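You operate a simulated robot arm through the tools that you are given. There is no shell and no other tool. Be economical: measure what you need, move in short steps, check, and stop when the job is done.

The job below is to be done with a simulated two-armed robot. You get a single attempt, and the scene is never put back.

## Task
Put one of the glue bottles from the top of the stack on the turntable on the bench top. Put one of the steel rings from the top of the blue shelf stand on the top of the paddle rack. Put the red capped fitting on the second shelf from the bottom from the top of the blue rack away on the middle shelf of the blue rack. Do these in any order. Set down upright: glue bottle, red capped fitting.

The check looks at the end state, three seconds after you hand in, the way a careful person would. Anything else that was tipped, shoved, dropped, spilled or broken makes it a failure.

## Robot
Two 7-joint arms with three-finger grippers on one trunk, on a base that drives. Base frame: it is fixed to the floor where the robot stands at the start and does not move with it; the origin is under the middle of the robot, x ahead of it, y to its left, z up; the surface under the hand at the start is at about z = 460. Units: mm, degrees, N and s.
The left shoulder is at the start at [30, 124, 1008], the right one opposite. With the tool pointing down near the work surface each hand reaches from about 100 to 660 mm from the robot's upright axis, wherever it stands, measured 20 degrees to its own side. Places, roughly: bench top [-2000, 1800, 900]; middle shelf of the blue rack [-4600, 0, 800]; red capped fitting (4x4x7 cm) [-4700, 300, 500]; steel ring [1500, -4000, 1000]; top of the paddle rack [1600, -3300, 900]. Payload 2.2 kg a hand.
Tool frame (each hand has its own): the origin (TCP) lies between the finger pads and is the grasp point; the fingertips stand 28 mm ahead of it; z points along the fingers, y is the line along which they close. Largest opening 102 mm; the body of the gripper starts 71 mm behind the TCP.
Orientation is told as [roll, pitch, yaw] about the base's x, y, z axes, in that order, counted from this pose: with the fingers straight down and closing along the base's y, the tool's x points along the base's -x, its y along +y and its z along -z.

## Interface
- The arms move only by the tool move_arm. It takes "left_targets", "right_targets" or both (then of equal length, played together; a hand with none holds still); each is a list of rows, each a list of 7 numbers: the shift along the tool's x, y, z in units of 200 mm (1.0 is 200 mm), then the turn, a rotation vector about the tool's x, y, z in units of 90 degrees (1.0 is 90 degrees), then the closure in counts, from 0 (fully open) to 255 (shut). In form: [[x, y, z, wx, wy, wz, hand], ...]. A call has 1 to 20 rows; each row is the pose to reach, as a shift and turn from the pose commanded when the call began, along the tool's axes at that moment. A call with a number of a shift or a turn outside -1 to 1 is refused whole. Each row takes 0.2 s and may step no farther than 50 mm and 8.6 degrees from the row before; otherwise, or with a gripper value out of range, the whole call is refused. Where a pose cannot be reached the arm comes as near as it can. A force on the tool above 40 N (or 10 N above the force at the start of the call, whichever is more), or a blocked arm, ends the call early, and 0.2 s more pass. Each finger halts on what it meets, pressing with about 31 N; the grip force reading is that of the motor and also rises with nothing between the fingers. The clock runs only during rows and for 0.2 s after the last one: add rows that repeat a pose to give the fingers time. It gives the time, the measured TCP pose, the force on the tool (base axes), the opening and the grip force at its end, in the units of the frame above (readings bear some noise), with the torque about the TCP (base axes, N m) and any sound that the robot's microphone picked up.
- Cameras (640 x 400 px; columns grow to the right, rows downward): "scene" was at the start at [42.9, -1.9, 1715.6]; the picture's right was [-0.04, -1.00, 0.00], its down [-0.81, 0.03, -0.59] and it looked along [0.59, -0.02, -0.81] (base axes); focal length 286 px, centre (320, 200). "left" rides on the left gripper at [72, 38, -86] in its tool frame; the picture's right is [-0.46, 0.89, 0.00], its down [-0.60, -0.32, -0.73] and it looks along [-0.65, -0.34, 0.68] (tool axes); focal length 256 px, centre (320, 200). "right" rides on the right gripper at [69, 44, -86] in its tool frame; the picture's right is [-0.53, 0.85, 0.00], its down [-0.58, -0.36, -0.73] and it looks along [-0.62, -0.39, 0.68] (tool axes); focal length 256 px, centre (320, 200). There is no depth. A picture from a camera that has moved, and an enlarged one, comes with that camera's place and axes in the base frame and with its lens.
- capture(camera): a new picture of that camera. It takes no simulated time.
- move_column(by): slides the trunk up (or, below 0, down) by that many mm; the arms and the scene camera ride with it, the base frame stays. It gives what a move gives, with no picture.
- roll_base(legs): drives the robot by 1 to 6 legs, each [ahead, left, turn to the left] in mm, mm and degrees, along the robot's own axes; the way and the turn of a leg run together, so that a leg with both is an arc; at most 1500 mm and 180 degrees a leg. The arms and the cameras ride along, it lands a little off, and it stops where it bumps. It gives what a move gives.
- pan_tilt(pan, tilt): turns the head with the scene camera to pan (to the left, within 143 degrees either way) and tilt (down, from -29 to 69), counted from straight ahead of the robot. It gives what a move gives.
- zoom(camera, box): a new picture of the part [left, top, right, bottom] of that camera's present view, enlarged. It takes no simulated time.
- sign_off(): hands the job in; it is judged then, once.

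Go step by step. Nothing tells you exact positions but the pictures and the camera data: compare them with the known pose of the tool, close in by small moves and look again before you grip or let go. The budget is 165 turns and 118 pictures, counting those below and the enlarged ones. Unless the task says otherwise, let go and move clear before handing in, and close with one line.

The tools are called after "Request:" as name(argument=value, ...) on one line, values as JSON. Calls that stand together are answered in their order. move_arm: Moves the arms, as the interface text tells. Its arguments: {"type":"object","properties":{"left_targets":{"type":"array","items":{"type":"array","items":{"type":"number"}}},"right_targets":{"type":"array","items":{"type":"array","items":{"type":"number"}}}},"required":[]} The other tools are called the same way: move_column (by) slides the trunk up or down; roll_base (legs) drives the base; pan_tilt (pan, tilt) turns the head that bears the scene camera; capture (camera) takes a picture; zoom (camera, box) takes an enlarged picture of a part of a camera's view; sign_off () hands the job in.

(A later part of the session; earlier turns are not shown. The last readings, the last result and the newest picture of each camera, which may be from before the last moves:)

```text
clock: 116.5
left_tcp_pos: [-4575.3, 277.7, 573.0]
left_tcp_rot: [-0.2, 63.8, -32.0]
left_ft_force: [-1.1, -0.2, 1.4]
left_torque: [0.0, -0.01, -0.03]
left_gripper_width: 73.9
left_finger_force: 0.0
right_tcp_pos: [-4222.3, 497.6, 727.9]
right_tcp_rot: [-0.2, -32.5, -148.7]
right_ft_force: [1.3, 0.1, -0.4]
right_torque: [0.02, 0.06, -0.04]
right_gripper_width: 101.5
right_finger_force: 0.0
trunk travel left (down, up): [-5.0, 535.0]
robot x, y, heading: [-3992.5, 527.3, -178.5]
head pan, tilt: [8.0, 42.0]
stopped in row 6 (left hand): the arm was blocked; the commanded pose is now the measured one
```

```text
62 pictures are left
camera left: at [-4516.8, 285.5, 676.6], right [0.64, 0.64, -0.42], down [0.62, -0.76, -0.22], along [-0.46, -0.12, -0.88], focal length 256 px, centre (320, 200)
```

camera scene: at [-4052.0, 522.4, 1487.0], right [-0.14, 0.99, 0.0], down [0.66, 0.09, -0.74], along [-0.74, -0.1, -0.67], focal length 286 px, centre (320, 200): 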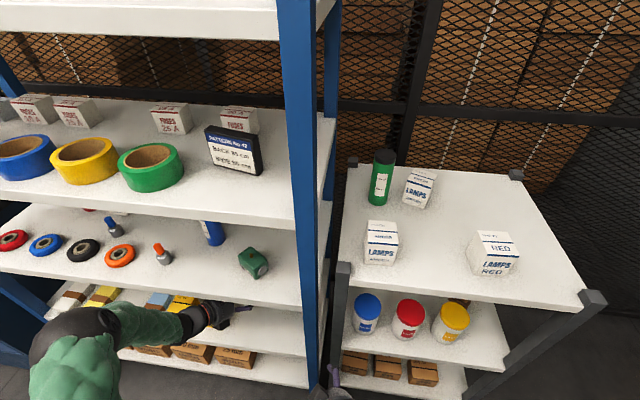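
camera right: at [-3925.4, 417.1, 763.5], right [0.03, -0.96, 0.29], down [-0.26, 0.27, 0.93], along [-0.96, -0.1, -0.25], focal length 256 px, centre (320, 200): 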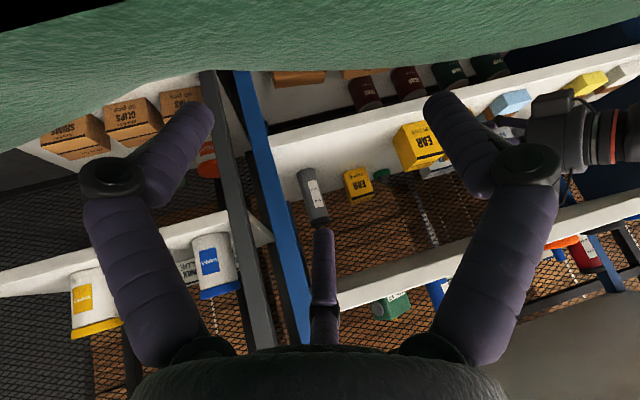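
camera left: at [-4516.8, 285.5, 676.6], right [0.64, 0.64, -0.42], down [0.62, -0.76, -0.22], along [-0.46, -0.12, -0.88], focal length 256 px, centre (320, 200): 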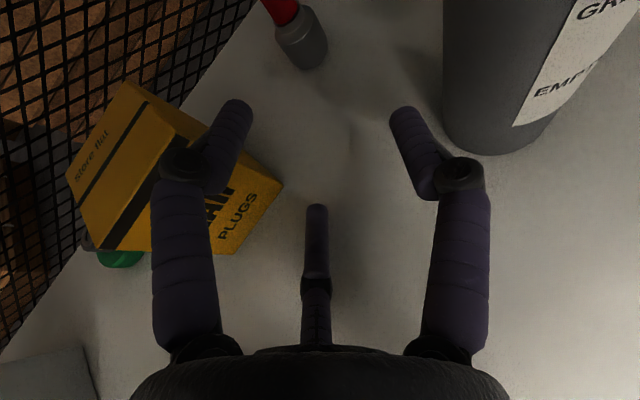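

The arm was blocked and the base nudged. I check what the left arm touches.

Request:
capture(camera="scene")

Request:
capture(camera="right")

```text
61 pictures are left
camera scene: at [-4039.8, 513.3, 1486.6], right [-0.16, 0.99, 0.0], down [0.66, 0.11, -0.75], along [-0.74, -0.12, -0.67], focal length 286 px, centre (320, 200)
```

scene: 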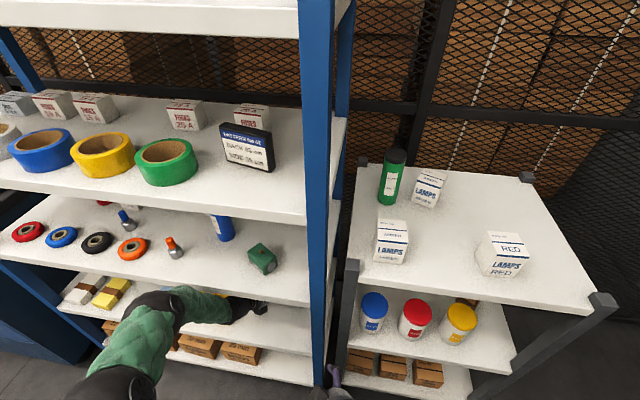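

```text
60 pictures are left
camera right: at [-4111.8, 514.5, 763.4], right [0.05, -0.96, 0.28], down [-0.27, 0.26, 0.93], along [-0.96, -0.12, -0.24], focal length 256 px, centre (320, 200)
```

right: 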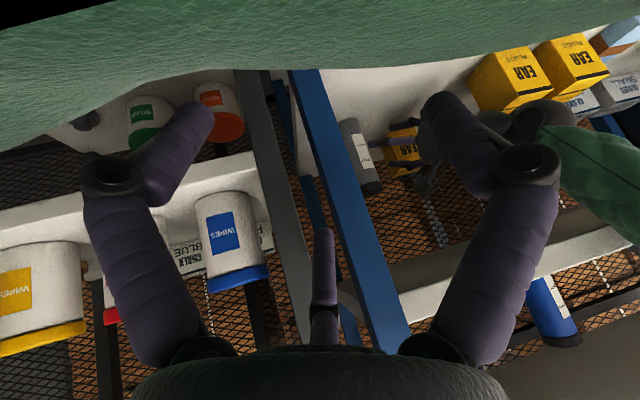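

The forearm comes up against the middle shelf's lip because the elbow is bent upward. I'll retract up and back along the same line, then use a straighter arm from farther away.

Request:
move_arm(left_targets=[[0.02, 0, -0.1, 0, 0, 0, 70], [0.04, 0, -0.2, 0, 0, 0, 70], [0.07, 0, -0.35, 0, 0, 0, 70], [0.1, 0, -0.5, 0, 0, 0, 70], [0.13, 0, -0.66, 0, 0, 0, 70], [0.13, 0, -0.66, 0, 0, 0, 70]])

Request:
capture(camera="left")

Request:
capture(camera="scene")

```text
clock: 117.9
left_tcp_pos: [-4494.1, 220.7, 659.6]
left_tcp_rot: [-2.0, 64.0, -33.8]
left_ft_force: [0.6, 1.2, 0.4]
left_torque: [-0.01, 0.02, 0.01]
left_gripper_width: 74.2
left_finger_force: 0.0
right_tcp_pos: [-4226.0, 500.0, 726.8]
right_tcp_rot: [0.0, -32.3, -149.0]
right_ft_force: [0.0, 0.0, 1.5]
right_torque: [-0.01, 0.01, 0.05]
right_gripper_width: 102.1
right_finger_force: 0.0
trunk travel left (down, up): [-5.0, 535.0]
robot x, y, heading: [-3990.9, 529.2, -178.8]
head pan, tilt: [8.0, 42.0]
```

```text
59 pictures are left
camera left: at [-4433.6, 229.2, 762.3], right [0.64, 0.64, -0.43], down [0.61, -0.76, -0.22], along [-0.47, -0.12, -0.88], focal length 256 px, centre (320, 200)
```

left: 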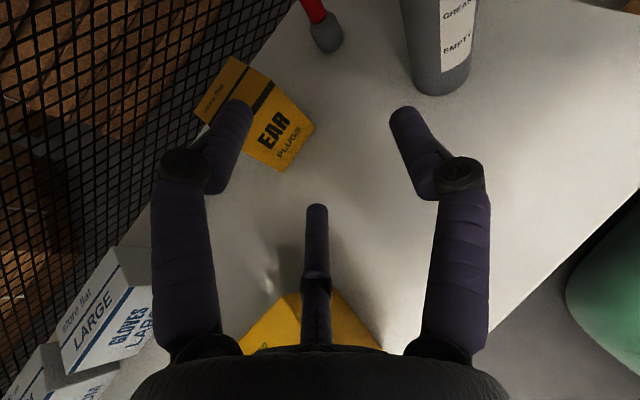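

```text
58 pictures are left
camera scene: at [-4045.2, 515.7, 1487.1], right [-0.16, 0.99, 0.0], down [0.66, 0.11, -0.74], along [-0.73, -0.12, -0.67], focal length 286 px, centre (320, 200)
```

scene: 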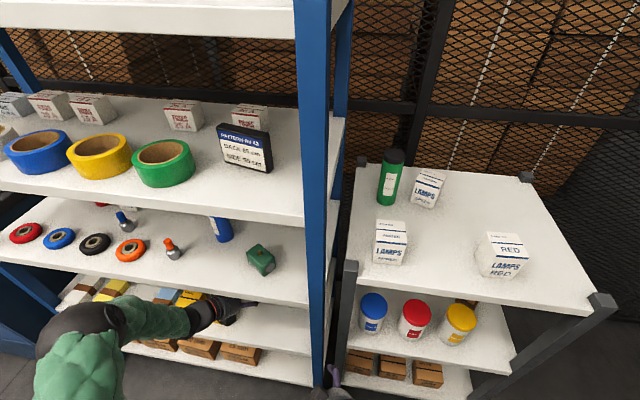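

Nothing has moved. Back the base out the way it came, then test a longer stroke with a straighter arm.

Request:
roll_base(legs=[[-202, 108, 0], [-229, 100, -1.2]])

Request:
move_arm(left_targets=[[0, 0, 0.24, 0, 0, 0, 70], [0, 0, 0.48, 0, 0, 0, 70], [0, 0, 0.72, 0, 0, 0, 70], [0, 0, 0.96, 0, 0, 0, 70]])

Request:
move_arm(left_targets=[[0, 0, 0.2, 0, 0, 0, 70], [0.08, -0.05, 0.37, 0, 0, 0, 70], [0.16, -0.08, 0.5, 0, 0, 0, 70], [0.24, -0.1, 0.63, 0, 0, 0, 70], [0.32, -0.12, 0.75, 0, 0, 0, 70], [0.32, -0.12, 0.75, 0, 0, 0, 70]])

Request:
capture(camera="scene")

```text
clock: 121.1
left_tcp_pos: [-4060.1, 30.0, 658.9]
left_tcp_rot: [-1.9, 64.1, -34.9]
left_ft_force: [0.4, 0.0, -0.5]
left_torque: [0.0, 0.01, 0.02]
left_gripper_width: 74.0
left_finger_force: 0.1
right_tcp_pos: [-3786.0, 302.5, 726.9]
right_tcp_rot: [0.0, -32.4, -150.3]
right_ft_force: [-0.2, -0.5, -0.2]
right_torque: [0.0, 0.04, 0.0]
right_gripper_width: 101.8
right_finger_force: 0.1
trunk travel left (down, up): [-5.0, 535.0]
robot x, y, heading: [-3553.7, 325.8, -179.8]
head pan, tilt: [8.0, 42.0]
```

```text
clock: 122.1
left_tcp_pos: [-4205.1, 121.3, 575.4]
left_tcp_rot: [-2.0, 63.9, -35.0]
left_ft_force: [-0.3, -1.0, 0.3]
left_torque: [0.0, 0.0, -0.01]
left_gripper_width: 74.0
left_finger_force: 0.0
right_tcp_pos: [-3787.0, 302.9, 725.5]
right_tcp_rot: [0.0, -32.2, -150.2]
right_ft_force: [-0.1, -0.1, 0.0]
right_torque: [-0.04, -0.01, 0.01]
right_gripper_width: 102.1
right_finger_force: 0.0
trunk travel left (down, up): [-5.0, 535.0]
robot x, y, heading: [-3551.6, 326.9, -180.0]
head pan, tilt: [8.0, 42.0]
```

```text
clock: 123.5
left_tcp_pos: [-4354.8, 192.1, 567.9]
left_tcp_rot: [-1.9, 64.0, -35.0]
left_ft_force: [0.4, -0.1, -1.0]
left_torque: [-0.02, -0.02, -0.02]
left_gripper_width: 74.1
left_finger_force: 0.1
right_tcp_pos: [-3785.5, 303.1, 727.0]
right_tcp_rot: [0.0, -32.3, -150.3]
right_ft_force: [0.3, -0.9, 0.0]
right_torque: [-0.03, -0.04, 0.01]
right_gripper_width: 102.1
right_finger_force: 0.2
trunk travel left (down, up): [-5.0, 535.0]
robot x, y, heading: [-3551.1, 322.3, -179.8]
head pan, tilt: [8.0, 42.0]
```

```text
57 pictures are left
camera scene: at [-3605.6, 315.2, 1487.1], right [-0.14, 0.99, 0.0], down [0.66, 0.09, -0.74], along [-0.74, -0.1, -0.67], focal length 286 px, centre (320, 200)
```

scene: 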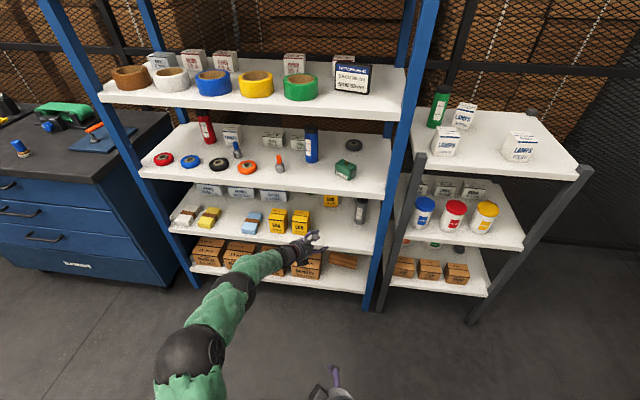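

Ahead reach of 803 mm works with a much straighter arm. Raise to z ≈ 650 here and check the forearm's height with the right camera (which sits at about z = 764).

Request:
move_arm(left_targets=[[0.18, 0, -0.09, 0, 0, 0, 70], [0.368, 0, -0.18, 0, 0, 0, 70], [0.368, 0, -0.18, 0, 0, 0, 70]])

Request:
capture(camera="right")

Request:
capture(camera="scene")

```text
clock: 124.3
left_tcp_pos: [-4352.8, 194.9, 647.6]
left_tcp_rot: [-1.8, 63.9, -34.8]
left_ft_force: [0.6, 0.0, 0.8]
left_torque: [0.0, -0.02, -0.02]
left_gripper_width: 74.2
left_finger_force: 0.1
right_tcp_pos: [-3786.8, 303.3, 726.6]
right_tcp_rot: [0.0, -32.3, -150.3]
right_ft_force: [0.6, 1.3, -0.4]
right_torque: [0.04, 0.02, 0.03]
right_gripper_width: 102.2
right_finger_force: 0.1
trunk travel left (down, up): [-5.0, 535.0]
robot x, y, heading: [-3551.2, 325.2, -180.1]
head pan, tilt: [8.0, 42.0]
```

```text
56 pictures are left
camera right: at [-3674.9, 316.9, 763.5], right [0.03, -0.96, 0.29], down [-0.27, 0.27, 0.93], along [-0.96, -0.1, -0.25], focal length 256 px, centre (320, 200)
```

right: 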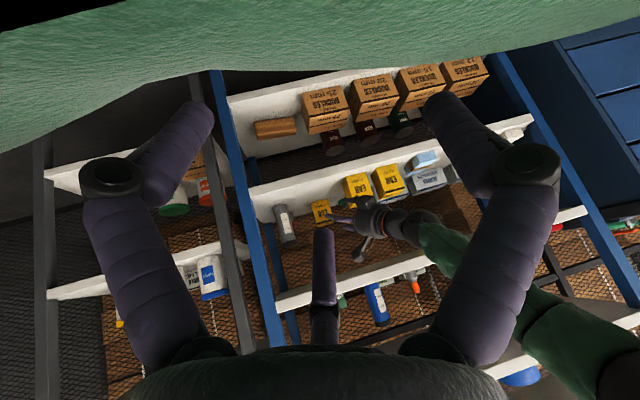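

```text
55 pictures are left
camera scene: at [-3605.3, 315.2, 1487.0], right [-0.14, 0.99, 0.0], down [0.66, 0.09, -0.74], along [-0.74, -0.1, -0.67], focal length 286 px, centre (320, 200)
```

scene: 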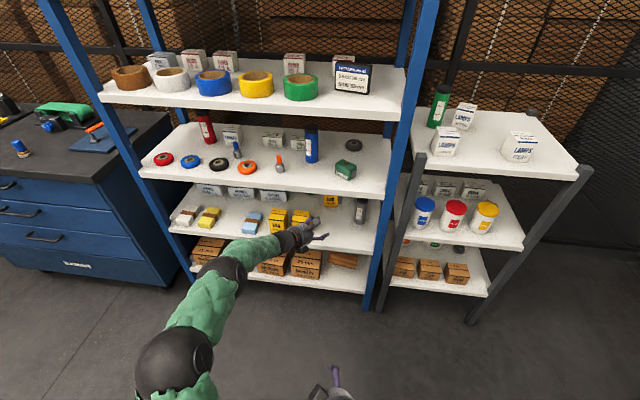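

The forearm rises behind the wrist (about z = 800 here), so I need the stroke entry from below. I lower to z ≈ 548 and measure the forearm there.

Request:
move_arm(left_targets=[[-0.15, 0, 0.07, 0, 0, 0, 70], [-0.3, 0, 0.15, 0, 0, 0, 70], [-0.449, 0, 0.22, 0, 0, 0, 70], [-0.449, 0, 0.22, 0, 0, 0, 70]])

Request:
capture(camera="right")

```text
clock: 125.3
left_tcp_pos: [-4354.1, 192.9, 546.7]
left_tcp_rot: [-2.0, 64.1, -35.0]
left_ft_force: [0.1, 0.0, -0.1]
left_torque: [0.01, 0.03, -0.02]
left_gripper_width: 74.2
left_finger_force: 0.1
right_tcp_pos: [-3786.1, 302.2, 726.3]
right_tcp_rot: [-0.1, -32.4, -150.1]
right_ft_force: [-0.2, 0.7, -0.1]
right_torque: [0.04, 0.01, 0.01]
right_gripper_width: 102.0
right_finger_force: 0.0
trunk travel left (down, up): [-5.0, 535.0]
robot x, y, heading: [-3551.9, 325.1, -180.0]
head pan, tilt: [8.0, 42.0]
```

```text
54 pictures are left
camera right: at [-3675.0, 316.9, 763.5], right [0.03, -0.96, 0.29], down [-0.27, 0.27, 0.93], along [-0.96, -0.1, -0.25], focal length 256 px, centre (320, 200)
```

right: 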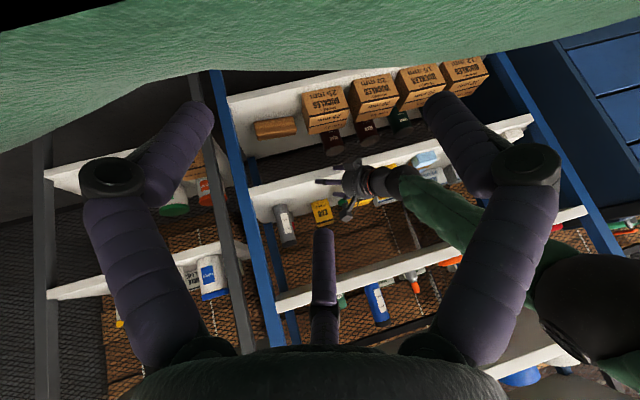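

The 25° pitch leaves the forearm too close to the lip (about 810 against 806). A flatter hand (about 13°) with 27° yaw, driven in by the base along a planar path between the ear boxes and cylinder, looks better. I set that orientation and measure again.

Request:
move_arm(left_targets=[[0, 0, 0, 0.026, 0.072, -0.012, 70], [0, 0, 0, 0.052, 0.144, -0.025, 70], [0, 0, 0, 0.052, 0.144, -0.025, 70]])

Request:
capture(camera="right")

Request:
capture(camera="left")

```text
clock: 126.1
left_tcp_pos: [-4353.4, 193.1, 548.1]
left_tcp_rot: [-1.3, 77.1, -29.4]
left_ft_force: [-1.2, 0.2, -0.9]
left_torque: [-0.01, 0.0, 0.04]
left_gripper_width: 74.0
left_finger_force: 0.0
right_tcp_pos: [-3786.6, 302.4, 726.0]
right_tcp_rot: [0.0, -32.4, -150.2]
right_ft_force: [-0.2, -0.2, -0.2]
right_torque: [0.02, -0.02, -0.01]
right_gripper_width: 102.2
right_finger_force: 0.0
trunk travel left (down, up): [-5.0, 535.0]
robot x, y, heading: [-3552.6, 325.1, -179.9]
head pan, tilt: [8.0, 42.0]
```

```text
53 pictures are left
camera right: at [-3675.0, 316.9, 763.5], right [0.03, -0.96, 0.29], down [-0.27, 0.27, 0.93], along [-0.96, -0.1, -0.25], focal length 256 px, centre (320, 200)
```

right: 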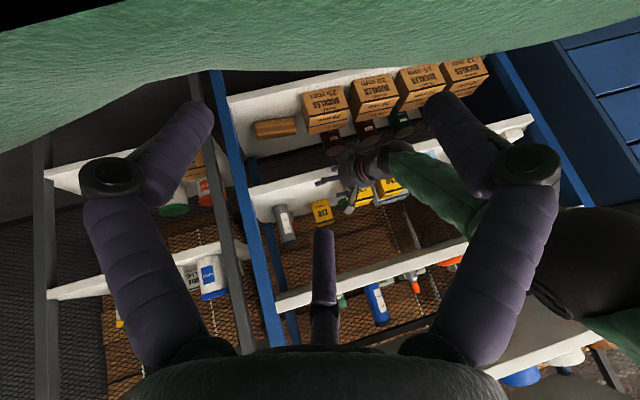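

```text
52 pictures are left
camera left: at [-4276.0, 193.8, 638.3], right [0.51, 0.73, -0.46], down [0.6, -0.68, -0.42], along [-0.62, -0.06, -0.78], focal length 256 px, centre (320, 200)
```

left: 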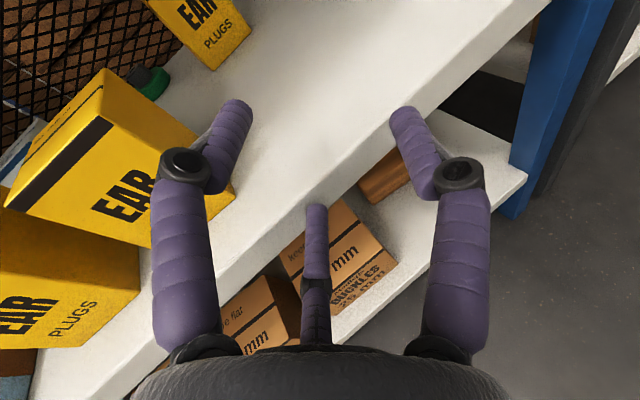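

Forearm top is now about 787 at the lip position: about 20 mm of margin. Stretching the arm a little more should lower the elbow further.

Request:
move_arm(left_targets=[[0.02, 0, 0.1, 0, 0, 0, 70], [0.05, 0, 0.218, 0, 0, 0, 70], [0.05, 0, 0.218, 0, 0, 0, 70]])

Request:
capture(camera="right")

Request:
capture(camera="left")

```text
clock: 126.5
left_tcp_pos: [-4365.2, 198.0, 538.4]
left_tcp_rot: [1.2, 76.1, -26.7]
left_ft_force: [7.6, -3.7, -3.0]
left_torque: [-0.02, -0.3, 0.22]
left_gripper_width: 83.5
left_finger_force: 3.4
right_tcp_pos: [-3784.6, 300.5, 726.5]
right_tcp_rot: [0.0, -32.3, -150.1]
right_ft_force: [0.4, 0.1, 0.1]
right_torque: [-0.01, 0.03, 0.01]
right_gripper_width: 102.0
right_finger_force: 0.1
trunk travel left (down, up): [-5.0, 535.0]
robot x, y, heading: [-3549.1, 325.2, -179.8]
head pan, tilt: [8.0, 42.0]
stopped in row 2 (left hand): the force on the tool passed its limit at 56 N (the readings are from after the stop); the commanded pose is now the measured one
```

```text
51 pictures are left
camera right: at [-3674.3, 316.1, 763.5], right [0.03, -0.96, 0.29], down [-0.27, 0.27, 0.93], along [-0.96, -0.1, -0.25], focal length 256 px, centre (320, 200)
```

right: 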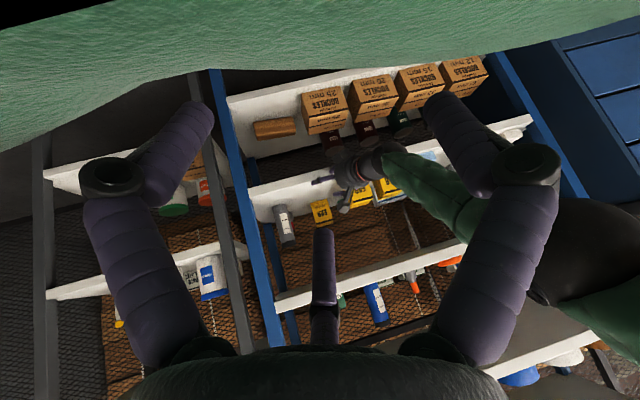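

```text
50 pictures are left
camera left: at [-4289.2, 199.3, 630.4], right [0.51, 0.73, -0.45], down [0.61, -0.68, -0.41], along [-0.61, -0.06, -0.79], focal length 256 px, centre (320, 200)
```

left: 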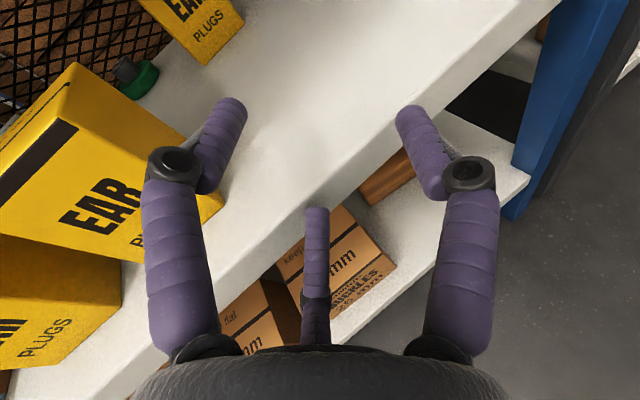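

A finger touched the shelf lip. I back off and look closely at the left gripper with the right camera, to learn what sticks out below it.

Request:
move_arm(left_targets=[[0, 0, -0.1, 0, 0, 0, 70], [0.05, 0, -0.3, 0, 0, 0, 70], [0.1, 0, -0.4, 0, 0, 0, 70], [0.1, 0, -0.4, 0, 0, 0, 70]])

Request:
zoom(camera="right", box=[300, 140, 460, 240])

```text
clock: 127.5
left_tcp_pos: [-4299.5, 164.9, 579.7]
left_tcp_rot: [0.6, 76.3, -27.2]
left_ft_force: [1.1, -0.2, -0.7]
left_torque: [-0.04, 0.02, 0.03]
left_gripper_width: 73.8
left_finger_force: 0.0
right_tcp_pos: [-3785.4, 301.1, 726.6]
right_tcp_rot: [0.0, -32.3, -150.1]
right_ft_force: [0.7, -0.4, 0.5]
right_torque: [-0.01, 0.02, 0.01]
right_gripper_width: 102.1
right_finger_force: 0.0
trunk travel left (down, up): [-5.0, 535.0]
robot x, y, heading: [-3554.1, 322.7, -179.9]
head pan, tilt: [8.0, 42.0]
```

```text
4.00 times, centred on (380, 190) of right
camera zoom: at [-3674.2, 316.4, 763.5], right [0.03, -0.96, 0.29], down [-0.27, 0.27, 0.93], along [-0.96, -0.1, -0.25], focal length 1024 px, centre (80, 240)
```

zoom: 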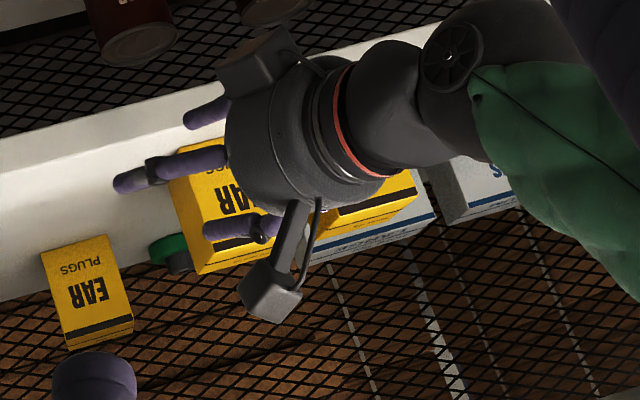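

I see a third finger and a block on the underside of the hand. To learn how low the hand can really go, I'll enter the free part of the shelf at z = 600 and lower it gently there.

Request:
move_arm(left_targets=[[0.097, 0, -0.024, 0, 0, 0, 70], [0.097, 0, -0.024, 0, 0, 0, 70]])

Request:
roll_base(legs=[[171, -80, 0]])

Request:
capture(camera="left")

Request:
capture(camera="right")

```text
clock: 128.1
left_tcp_pos: [-4300.0, 165.5, 599.6]
left_tcp_rot: [0.5, 76.2, -27.3]
left_ft_force: [1.9, 0.4, -0.7]
left_torque: [0.04, -0.03, -0.01]
left_gripper_width: 74.0
left_finger_force: 0.0
right_tcp_pos: [-3785.6, 302.5, 726.9]
right_tcp_rot: [0.0, -32.3, -150.0]
right_ft_force: [0.0, -0.6, -0.2]
right_torque: [-0.02, 0.02, 0.02]
right_gripper_width: 101.9
right_finger_force: 0.0
trunk travel left (down, up): [-5.0, 535.0]
robot x, y, heading: [-3552.7, 324.4, -180.0]
head pan, tilt: [8.0, 42.0]
```

```text
clock: 129.7
left_tcp_pos: [-4473.7, 249.2, 598.3]
left_tcp_rot: [0.7, 76.2, -27.5]
left_ft_force: [-1.2, 0.0, 0.2]
left_torque: [-0.04, -0.05, -0.03]
left_gripper_width: 73.8
left_finger_force: 0.1
right_tcp_pos: [-3957.8, 383.9, 728.2]
right_tcp_rot: [0.0, -32.3, -150.3]
right_ft_force: [-0.2, -0.6, -0.2]
right_torque: [-0.01, 0.01, 0.02]
right_gripper_width: 102.0
right_finger_force: 0.0
trunk travel left (down, up): [-5.0, 535.0]
robot x, y, heading: [-3724.8, 405.2, 179.6]
head pan, tilt: [8.0, 42.0]
```

```text
48 pictures are left
camera left: at [-4397.1, 250.6, 690.5], right [0.51, 0.73, -0.45], down [0.6, -0.68, -0.41], along [-0.61, -0.06, -0.79], focal length 256 px, centre (320, 200)
```

left: 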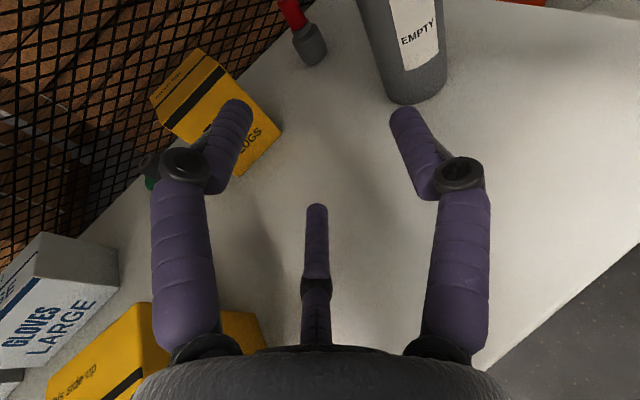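

```text
47 pictures are left
camera right: at [-3847.1, 398.0, 763.4], right [0.02, -0.96, 0.29], down [-0.26, 0.27, 0.93], along [-0.96, -0.1, -0.25], focal length 256 px, centre (320, 200)
```

right: 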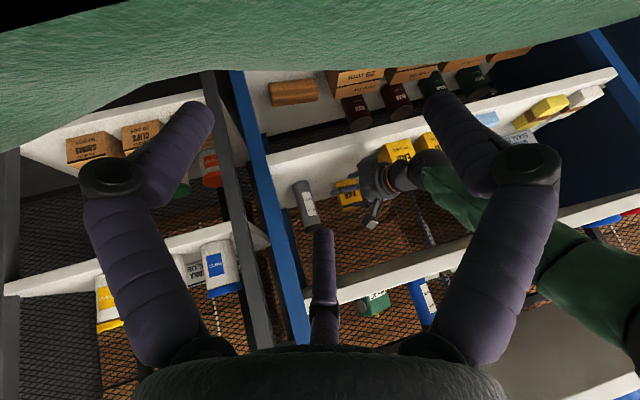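

Entered cleanly. Lowering gently, watching the force.

Request:
move_arm(left_targets=[[-0.05, 0, 0.012, 0, 0, 0, 70], [-0.097, 0, 0.024, 0, 0, 0, 70], [-0.12, 0, 0.03, 0, 0, 0, 70], [-0.145, 0, 0.036, 0, 0, 0, 70]])

Request:
move_arm(left_targets=[[-0.015, 0, 0.004, 0, 0, 0, 70], [-0.03, 0, 0.008, 0, 0, 0, 70], [-0.045, 0, 0.012, 0, 0, 0, 70], [-0.06, 0, 0.016, 0, 0, 0, 70]])

Request:
move_arm(left_targets=[[-0.015, 0, 0.004, 0, 0, 0, 70], [-0.03, 0, 0.008, 0, 0, 0, 70], [-0.045, 0, 0.012, 0, 0, 0, 70], [-0.06, 0, 0.016, 0, 0, 0, 70]])

```text
clock: 130.7
left_tcp_pos: [-4473.0, 249.7, 569.6]
left_tcp_rot: [0.4, 76.4, -27.7]
left_ft_force: [-0.2, 0.3, -0.2]
left_torque: [-0.01, 0.0, -0.05]
left_gripper_width: 73.9
left_finger_force: 0.1
right_tcp_pos: [-3958.9, 385.1, 727.9]
right_tcp_rot: [0.0, -32.3, -150.4]
right_ft_force: [0.4, -0.4, 0.0]
right_torque: [0.0, 0.03, 0.01]
right_gripper_width: 102.1
right_finger_force: 0.0
trunk travel left (down, up): [-5.0, 535.0]
robot x, y, heading: [-3722.0, 405.1, 180.0]
head pan, tilt: [8.0, 42.0]
```

```text
clock: 131.7
left_tcp_pos: [-4474.7, 247.2, 562.0]
left_tcp_rot: [-0.7, 76.8, -28.7]
left_ft_force: [11.4, -9.7, 25.1]
left_torque: [-1.28, -0.79, 0.32]
left_gripper_width: 71.2
left_finger_force: 0.0
right_tcp_pos: [-3955.9, 383.0, 726.8]
right_tcp_rot: [-0.1, -32.4, -150.3]
right_ft_force: [0.7, -0.3, 0.2]
right_torque: [-0.01, -0.04, 0.0]
right_gripper_width: 102.1
right_finger_force: 0.2
trunk travel left (down, up): [-5.0, 535.0]
robot x, y, heading: [-3727.0, 410.5, 179.7]
head pan, tilt: [8.0, 42.0]
```

```text
clock: 132.0
left_tcp_pos: [-4477.3, 246.6, 562.7]
left_tcp_rot: [-1.3, 76.9, -29.2]
left_ft_force: [0.6, 0.0, 8.9]
left_torque: [-0.3, -0.33, -0.2]
left_gripper_width: 71.3
left_finger_force: 0.1
right_tcp_pos: [-3957.8, 383.4, 727.4]
right_tcp_rot: [0.0, -32.3, -150.4]
right_ft_force: [-0.5, 1.1, -0.7]
right_torque: [0.01, 0.04, -0.01]
right_gripper_width: 102.0
right_finger_force: 0.2
trunk travel left (down, up): [-5.0, 535.0]
robot x, y, heading: [-3723.0, 408.4, 180.0]
head pan, tilt: [8.0, 42.0]
stopped in row 1 (left hand): the force on the tool passed its limit at 44 N (the readings are from after the stop); the commanded pose is now the measured one
```

Contact at TCP z ≈ 564: the underside third finger is solid and sits about 45 mm below the TCP. I'll lift and see how that finger moves when the gripper closes.

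Request:
move_arm(left_targets=[[0.05, 0, -0.012, 0, 0, 0, 70], [0.1, 0, -0.024, 0, 0, 0, 150], [0.1, 0, -0.024, 0, 0, 0, 190], [0.1, 0, -0.024, 0, 0, 0, 190], [0.1, 0, -0.024, 0, 0, 0, 190]])

Request:
capture(camera="left")

Request:
zoom(camera="right", box=[290, 130, 450, 230])

```text
clock: 133.2
left_tcp_pos: [-4475.3, 247.7, 580.4]
left_tcp_rot: [-0.5, 76.7, -28.3]
left_ft_force: [0.1, -0.1, 0.3]
left_torque: [-0.02, 0.02, 0.01]
left_gripper_width: 26.0
left_finger_force: 0.1
right_tcp_pos: [-3957.9, 384.5, 726.1]
right_tcp_rot: [-0.1, -32.3, -150.4]
right_ft_force: [0.1, -0.9, 0.5]
right_torque: [-0.01, -0.01, 0.01]
right_gripper_width: 101.9
right_finger_force: 0.0
trunk travel left (down, up): [-5.0, 535.0]
robot x, y, heading: [-3727.3, 404.8, 179.8]
head pan, tilt: [8.0, 42.0]
```

```text
46 pictures are left
camera left: at [-4398.9, 248.5, 671.0], right [0.51, 0.73, -0.45], down [0.6, -0.68, -0.42], along [-0.61, -0.06, -0.79], focal length 256 px, centre (320, 200)
```

left: 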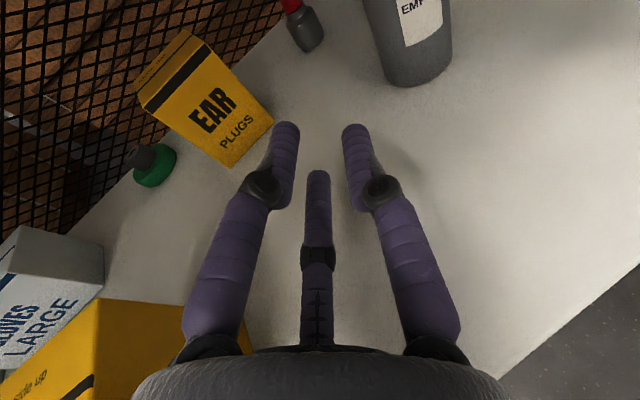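

```text
4.00 times, centred on (370, 180) of right
camera zoom: at [-3846.8, 397.7, 763.5], right [0.03, -0.96, 0.29], down [-0.26, 0.27, 0.93], along [-0.96, -0.1, -0.25], focal length 1024 px, centre (120, 280)
```

zoom: 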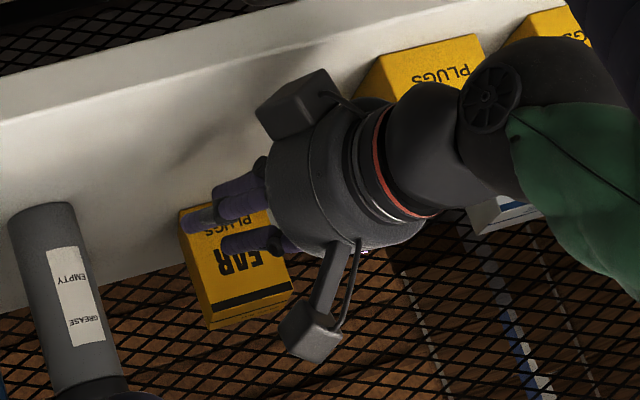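

The hand is really a three-jaw hand (one jaw on +y, two at ±117°). A better grasp is to roll it so the lone jaw is up and the other two close on the red cap from the sides, with the camera up-left, clear of the cylinder. I exit, flatten the pitch and roll by -73°.

Request:
roll_base(legs=[[-171, 80, 0]])

Request:
move_arm(left_targets=[[0, 0, -0.1, 0, 0.06, 0, 190], [0, 0, -0.2, 0, 0.12, 0, 120], [0, 0, -0.2, 0, 0.12, 0, 70]])

Request:
move_arm(left_targets=[[0, 0, 0, 0, 0, -0.09, 70], [0, 0, 0, 0, 0, -0.18, 70], [0, 0, 0, 0, 0, -0.27, 70], [0, 0, 0, 0, 0, -0.36, 70], [0, 0, 0, 0, 0, -0.45, 70], [0, 0, 0, 0, 0, -0.54, 70], [0, 0, 0, 0, 0, -0.63, 70], [0, 0, 0, 0, 0, -0.72, 70], [0, 0, 0, 0, 0, -0.81, 70], [0, 0, 0, 0, 0, -0.81, 70]])

Request:
capture(camera="right")

Request:
capture(camera="left")

```text
clock: 134.8
left_tcp_pos: [-4303.1, 164.6, 580.1]
left_tcp_rot: [-0.3, 76.7, -28.3]
left_ft_force: [-0.1, 0.1, -0.9]
left_torque: [-0.01, 0.0, 0.0]
left_gripper_width: 25.8
left_finger_force: 0.0
right_tcp_pos: [-3784.5, 303.5, 726.3]
right_tcp_rot: [0.0, -32.3, -150.3]
right_ft_force: [-0.5, 0.3, 0.0]
right_torque: [-0.01, 0.02, 0.0]
right_gripper_width: 102.0
right_finger_force: 0.0
trunk travel left (down, up): [-5.0, 535.0]
robot x, y, heading: [-3550.5, 322.3, -179.8]
head pan, tilt: [8.0, 42.0]
```

```text
clock: 135.6
left_tcp_pos: [-4269.8, 148.6, 589.0]
left_tcp_rot: [-2.1, 87.6, -30.0]
left_ft_force: [0.6, -0.5, 0.0]
left_torque: [-0.01, 0.02, 0.01]
left_gripper_width: 74.0
left_finger_force: 0.0
right_tcp_pos: [-3785.2, 303.4, 727.2]
right_tcp_rot: [0.0, -32.4, -150.3]
right_ft_force: [-0.7, -0.2, -0.6]
right_torque: [0.02, 0.0, 0.0]
right_gripper_width: 102.2
right_finger_force: 0.1
trunk travel left (down, up): [-5.0, 535.0]
robot x, y, heading: [-3548.7, 323.5, -179.7]
head pan, tilt: [8.0, 42.0]
```

```text
clock: 137.8
left_tcp_pos: [-4270.6, 147.0, 588.4]
left_tcp_rot: [87.4, 17.0, 61.4]
left_ft_force: [0.3, 1.2, -0.6]
left_torque: [-0.02, -0.01, -0.03]
left_gripper_width: 73.8
left_finger_force: 0.1
right_tcp_pos: [-3785.7, 302.6, 726.3]
right_tcp_rot: [-0.1, -32.4, -150.3]
right_ft_force: [0.1, -0.1, -0.5]
right_torque: [0.01, -0.02, -0.03]
right_gripper_width: 102.0
right_finger_force: 0.0
trunk travel left (down, up): [-5.0, 535.0]
robot x, y, heading: [-3549.3, 327.5, -179.9]
head pan, tilt: [8.0, 42.0]
```

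```text
44 pictures are left
camera right: at [-3674.1, 317.1, 763.5], right [0.03, -0.96, 0.29], down [-0.26, 0.27, 0.93], along [-0.96, -0.1, -0.25], focal length 256 px, centre (320, 200)
```

right: 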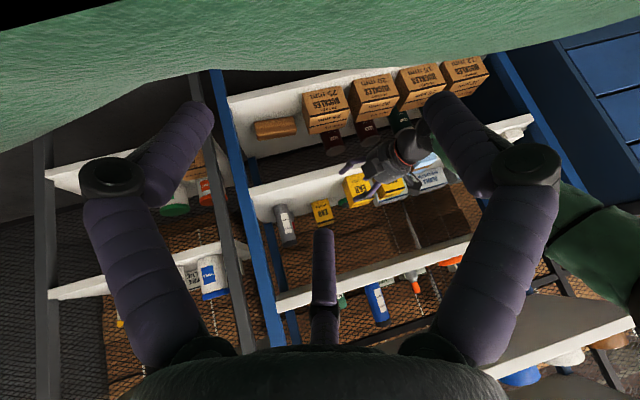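

```text
43 pictures are left
camera left: at [-4222.2, 56.1, 651.1], right [0.3, 0.64, 0.71], down [0.89, 0.08, -0.45], along [-0.34, 0.77, -0.54], focal length 256 px, centre (320, 200)
```

left: 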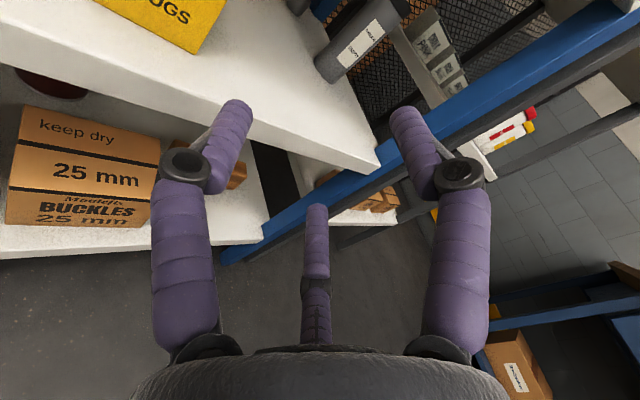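

Orientation is as planned: pointing 28° right, 2° down, lone jaw up, camera up-left. Now stretch forward about 90 mm and check the forearm height again.

Request:
move_arm(left_targets=[[0, 0, 0.15, 0, 0, 0, 70], [0, 0, 0.3, 0, 0, 0, 70], [0, 0, 0.45, 0, 0, 0, 70], [0, 0, 0.45, 0, 0, 0, 70]])

Request:
capture(camera="right")

```text
clock: 138.8
left_tcp_pos: [-4349.5, 188.5, 585.6]
left_tcp_rot: [87.4, 17.2, 61.4]
left_ft_force: [0.0, 0.1, -0.5]
left_torque: [0.03, 0.01, 0.03]
left_gripper_width: 74.0
left_finger_force: 0.0
right_tcp_pos: [-3785.2, 302.6, 726.4]
right_tcp_rot: [0.1, -32.3, -150.4]
right_ft_force: [0.4, 0.1, 0.6]
right_torque: [0.01, 0.02, 0.0]
right_gripper_width: 102.1
right_finger_force: 0.0
trunk travel left (down, up): [-5.0, 535.0]
robot x, y, heading: [-3552.1, 327.4, -180.0]
head pan, tilt: [8.0, 42.0]
```

```text
42 pictures are left
camera right: at [-3674.1, 317.1, 763.5], right [0.03, -0.96, 0.29], down [-0.27, 0.27, 0.93], along [-0.96, -0.1, -0.25], focal length 256 px, centre (320, 200)
```

right: 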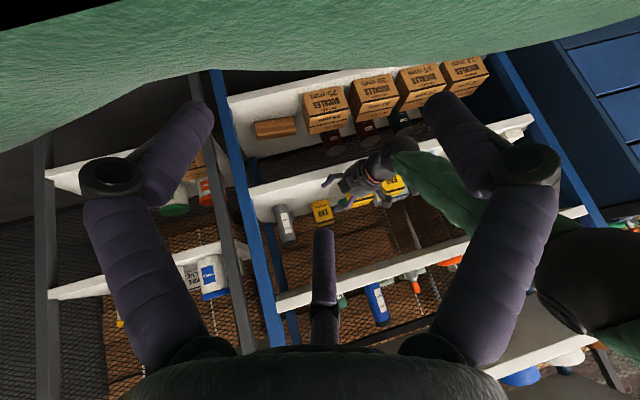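

The forearm stays about 20 mm under the lip. Drive the base in for two thirds of the way, then check.

Request:
roll_base(legs=[[215, -100, 0]])

Request:
capture(camera="left")

Request:
capture(camera="right")

```text
clock: 140.6
left_tcp_pos: [-4563.6, 291.1, 585.3]
left_tcp_rot: [87.4, 17.3, 61.3]
left_ft_force: [0.2, -0.4, 0.4]
left_torque: [0.03, 0.01, 0.06]
left_gripper_width: 74.0
left_finger_force: 0.0
right_tcp_pos: [-3999.1, 403.8, 725.3]
right_tcp_rot: [0.0, -32.3, -150.4]
right_ft_force: [-0.1, -0.4, 0.4]
right_torque: [0.05, -0.01, -0.01]
right_gripper_width: 102.2
right_finger_force: 0.0
trunk travel left (down, up): [-5.0, 535.0]
robot x, y, heading: [-3768.9, 427.4, 180.0]
head pan, tilt: [8.0, 42.0]
```

```text
41 pictures are left
camera left: at [-4517.5, 199.6, 647.3], right [0.3, 0.64, 0.71], down [0.89, 0.07, -0.45], along [-0.34, 0.77, -0.55], focal length 256 px, centre (320, 200)
```

left: 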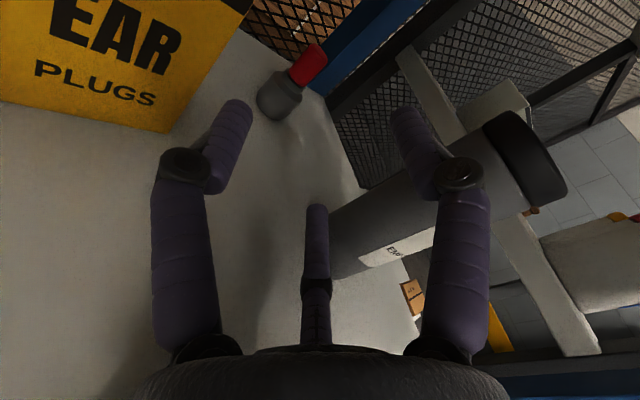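

```text
40 pictures are left
camera right: at [-3889.2, 417.2, 763.5], right [0.03, -0.96, 0.29], down [-0.26, 0.27, 0.93], along [-0.96, -0.1, -0.25], focal length 256 px, centre (320, 200)
```

right: 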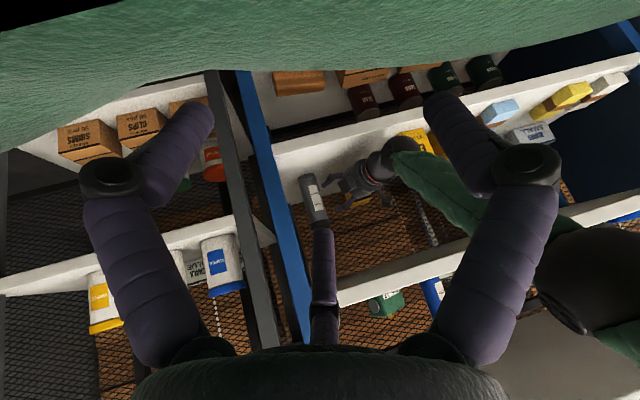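

The fitting is now precisely located: cap centre (-4686, 343), cap top z ≈ 590. I narrow the opening, roll a touch more, rise 3 mm, and drive on partway.

Request:
move_arm(left_targets=[[0.004, 0.014, 0, 0, 0, -0.045, 90], [0.004, 0.014, 0, 0, 0, -0.089, 105], [0.004, 0.014, 0, 0, 0, -0.089, 105]])

Request:
roll_base(legs=[[60, -25, 0]])

Request:
capture(camera="left")

Request:
zoom(camera="right", box=[260, 130, 460, 255])

```text
clock: 141.3
left_tcp_pos: [-4564.7, 290.9, 588.3]
left_tcp_rot: [87.5, 9.1, 61.6]
left_ft_force: [-0.2, 0.5, 0.4]
left_torque: [0.0, -0.03, 0.01]
left_gripper_width: 60.0
left_finger_force: 0.0
right_tcp_pos: [-4000.2, 403.8, 725.4]
right_tcp_rot: [0.0, -32.3, -150.4]
right_ft_force: [0.2, -0.2, 0.4]
right_torque: [-0.01, 0.01, -0.01]
right_gripper_width: 102.0
right_finger_force: 0.1
trunk travel left (down, up): [-5.0, 535.0]
robot x, y, heading: [-3767.5, 425.3, 179.9]
head pan, tilt: [8.0, 42.0]
```

```text
clock: 142.3
left_tcp_pos: [-4626.1, 315.6, 587.5]
left_tcp_rot: [87.5, 9.2, 61.7]
left_ft_force: [-0.1, 0.9, -0.3]
left_torque: [-0.02, 0.0, 0.01]
left_gripper_width: 59.9
left_finger_force: 0.1
right_tcp_pos: [-4061.9, 427.5, 726.0]
right_tcp_rot: [-0.1, -32.3, -150.4]
right_ft_force: [0.0, 0.1, -0.5]
right_torque: [0.02, 0.0, -0.01]
right_gripper_width: 101.9
right_finger_force: 0.1
trunk travel left (down, up): [-5.0, 535.0]
robot x, y, heading: [-3827.9, 452.7, 179.9]
head pan, tilt: [8.0, 42.0]
```

```text
39 pictures are left
camera left: at [-4581.7, 217.9, 641.6], right [0.25, 0.55, 0.8], down [0.92, 0.13, -0.38], along [-0.31, 0.83, -0.47], focal length 256 px, centre (320, 200)
```

left: 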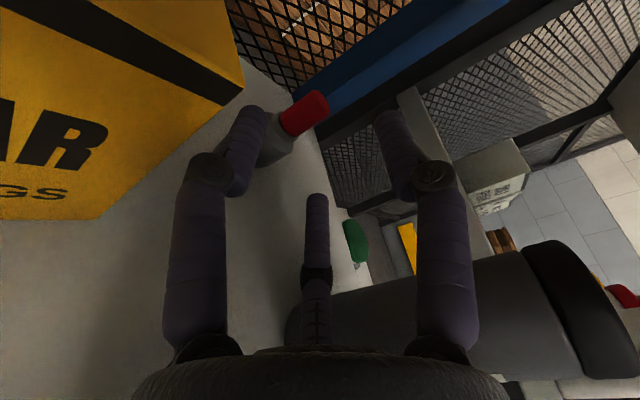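

```text
3.20 times, centred on (360, 192) of right
camera zoom: at [-3950.2, 441.9, 763.4], right [0.03, -0.96, 0.29], down [-0.26, 0.27, 0.93], along [-0.96, -0.1, -0.25], focal length 819 px, centre (192, 224)
```

zoom: 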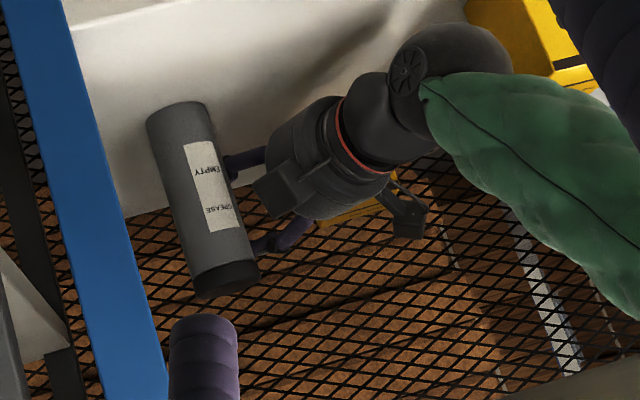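

Clearances are tight but workable with the TCP about 20 mm short of the cap centre. Final short base step.

Request:
roll_base(legs=[[42, -15, 0]])

Request:
capture(camera="left")

Request:
zoom(camera="right", box=[260, 130, 460, 255])

```text
clock: 143.2
left_tcp_pos: [-4667.5, 330.1, 588.5]
left_tcp_rot: [87.4, 9.2, 61.7]
left_ft_force: [-0.4, 0.5, -0.1]
left_torque: [0.03, -0.02, -0.01]
left_gripper_width: 60.0
left_finger_force: 0.1
right_tcp_pos: [-4103.1, 443.8, 727.7]
right_tcp_rot: [0.1, -32.3, -150.3]
right_ft_force: [-0.4, -0.2, -0.8]
right_torque: [0.01, 0.0, -0.02]
right_gripper_width: 102.2
right_finger_force: 0.0
trunk travel left (down, up): [-5.0, 535.0]
robot x, y, heading: [-3870.9, 466.5, 180.2]
head pan, tilt: [8.0, 42.0]
```

```text
37 pictures are left
camera left: at [-4623.4, 232.8, 641.5], right [0.25, 0.55, 0.8], down [0.92, 0.13, -0.38], along [-0.31, 0.83, -0.47], focal length 256 px, centre (320, 200)
```

left: 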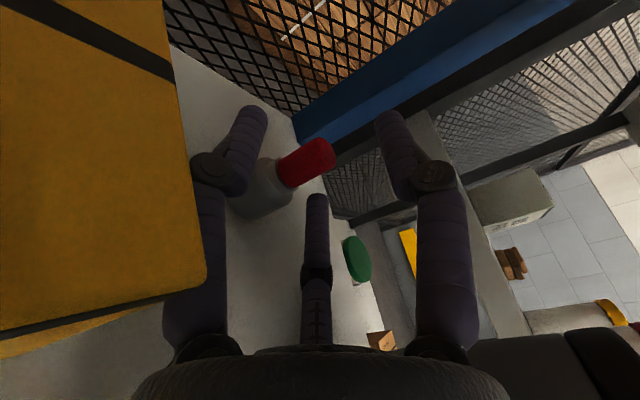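

```text
3.20 times, centred on (360, 192) of right
camera zoom: at [-3992.1, 457.1, 763.5], right [0.03, -0.96, 0.29], down [-0.27, 0.27, 0.93], along [-0.96, -0.1, -0.25], focal length 819 px, centre (192, 224)
```

zoom: 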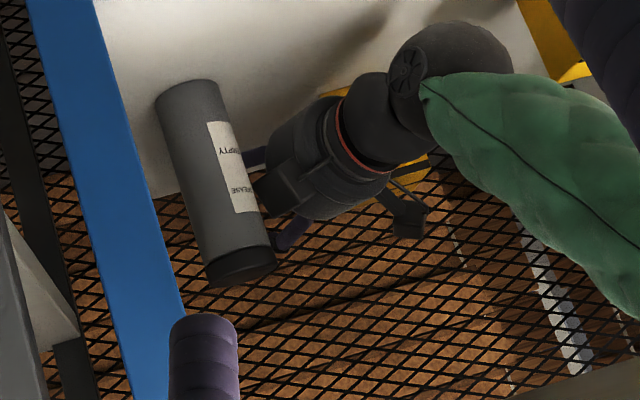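

The cap is between the jaws, nothing touched. Closing gradually.

Request:
move_arm(left_targets=[[0, 0, 0, 0, 0, 0, 130], [0, 0, 0, 0, 0, 0, 155], [0, 0, 0, 0, 0, 0, 180], [0, 0, 0, 0, 0, 0, 200], [0, 0, 0, 0, 0, 0, 225], [0, 0, 0, 0, 0, 0, 255], [0, 0, 0, 0, 0, 0, 255]])

Request:
capture(camera="left")

```text
clock: 144.8
left_tcp_pos: [-4667.3, 331.9, 588.9]
left_tcp_rot: [87.5, 9.2, 61.8]
left_ft_force: [0.2, -0.4, -0.6]
left_torque: [0.01, -0.01, 0.03]
left_gripper_width: 2.2
left_finger_force: 31.0
right_tcp_pos: [-4103.2, 443.2, 726.1]
right_tcp_rot: [-0.1, -32.3, -150.2]
right_ft_force: [1.0, 0.2, -1.4]
right_torque: [0.01, 0.03, 0.03]
right_gripper_width: 102.0
right_finger_force: 0.0
trunk travel left (down, up): [-5.0, 535.0]
robot x, y, heading: [-3871.8, 465.0, 180.0]
head pan, tilt: [8.0, 42.0]
```

```text
35 pictures are left
camera left: at [-4623.3, 232.8, 641.7], right [0.25, 0.55, 0.8], down [0.92, 0.13, -0.38], along [-0.31, 0.83, -0.47], focal length 256 px, centre (320, 200)
```

left: 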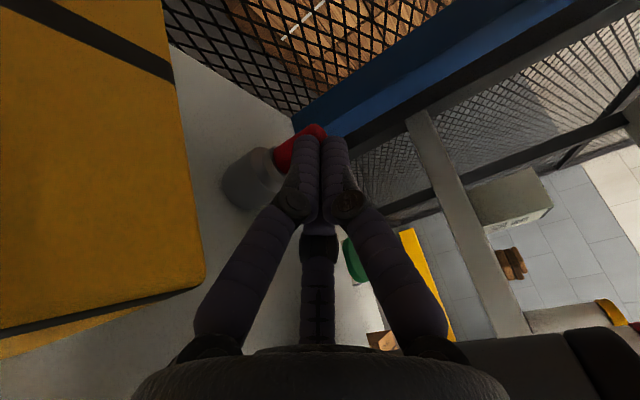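

The jaws closed just short and squeezed past the cap; I need to be about 15 mm deeper. Open and look again.

Request:
move_arm(left_targets=[[0, 0, 0, 0, 0, 0, 200], [0, 0, 0, 0, 0, 0, 140], [0, 0, 0, 0, 0, 0, 105], [0, 0, 0, 0, 0, 0, 105]])

Request:
capture(camera="left")

```text
clock: 145.8
left_tcp_pos: [-4667.6, 331.1, 587.1]
left_tcp_rot: [87.4, 9.2, 61.6]
left_ft_force: [1.3, 0.5, 0.1]
left_torque: [-0.02, 0.0, 0.03]
left_gripper_width: 60.0
left_finger_force: 0.1
right_tcp_pos: [-4103.7, 443.6, 726.9]
right_tcp_rot: [0.0, -32.3, -150.3]
right_ft_force: [0.0, -0.7, 0.3]
right_torque: [-0.01, 0.0, 0.03]
right_gripper_width: 102.1
right_finger_force: 0.1
trunk travel left (down, up): [-5.0, 535.0]
robot x, y, heading: [-3872.9, 467.6, 179.9]
head pan, tilt: [8.0, 42.0]
```

```text
34 pictures are left
camera left: at [-4623.3, 232.8, 641.7], right [0.25, 0.55, 0.8], down [0.92, 0.13, -0.38], along [-0.31, 0.83, -0.47], focal length 256 px, centre (320, 200)
```

left: 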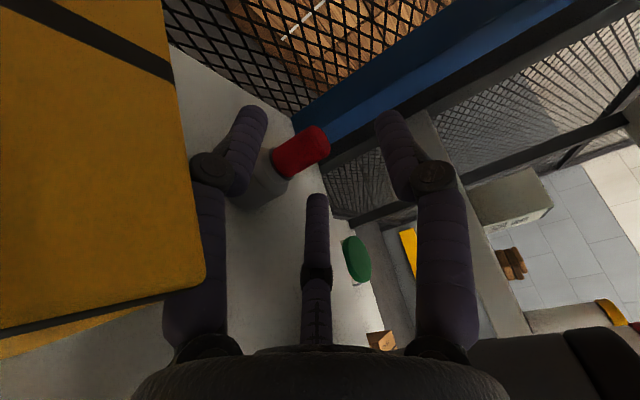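

The fitting slid about 9 mm back, still upright, cap now at about (-4698, 346). I move 26 mm deeper along the tool, slightly right and 4 mm lower, with force watch.

Request:
move_arm(left_targets=[[-0.008, -0.01, 0.04, 0, 0, 0, 105], [-0.015, -0.02, 0.08, 0, 0, 0, 105], [-0.015, -0.02, 0.13, 0, 0, 0, 105], [-0.015, -0.02, 0.13, 0, 0, 0, 105]])

Request:
capture(camera="left")

Request:
zoom(camera="right", box=[260, 130, 460, 255])

```text
clock: 146.8
left_tcp_pos: [-4689.0, 344.5, 581.0]
left_tcp_rot: [87.4, 9.1, 61.7]
left_ft_force: [0.7, 0.8, 0.3]
left_torque: [-0.01, 0.0, -0.03]
left_gripper_width: 60.1
left_finger_force: 0.1
right_tcp_pos: [-4102.7, 443.3, 726.0]
right_tcp_rot: [0.0, -32.3, -150.3]
right_ft_force: [-0.2, -0.4, -0.7]
right_torque: [-0.01, 0.02, 0.04]
right_gripper_width: 101.9
right_finger_force: 0.1
trunk travel left (down, up): [-5.0, 535.0]
robot x, y, heading: [-3867.1, 466.3, 180.0]
head pan, tilt: [8.0, 42.0]
```

```text
33 pictures are left
camera left: at [-4645.9, 246.7, 635.4], right [0.25, 0.55, 0.8], down [0.92, 0.13, -0.38], along [-0.31, 0.83, -0.47], focal length 256 px, centre (320, 200)
```

left: 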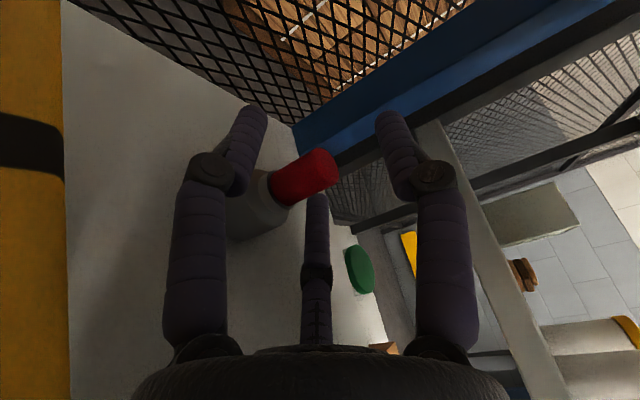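

```text
3.20 times, centred on (360, 192) of right
camera zoom: at [-3992.0, 457.1, 763.5], right [0.03, -0.96, 0.29], down [-0.26, 0.27, 0.93], along [-0.96, -0.1, -0.25], focal length 819 px, centre (192, 224)
```

zoom: 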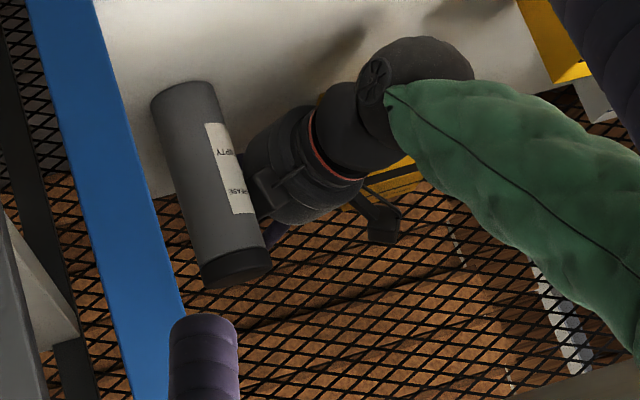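

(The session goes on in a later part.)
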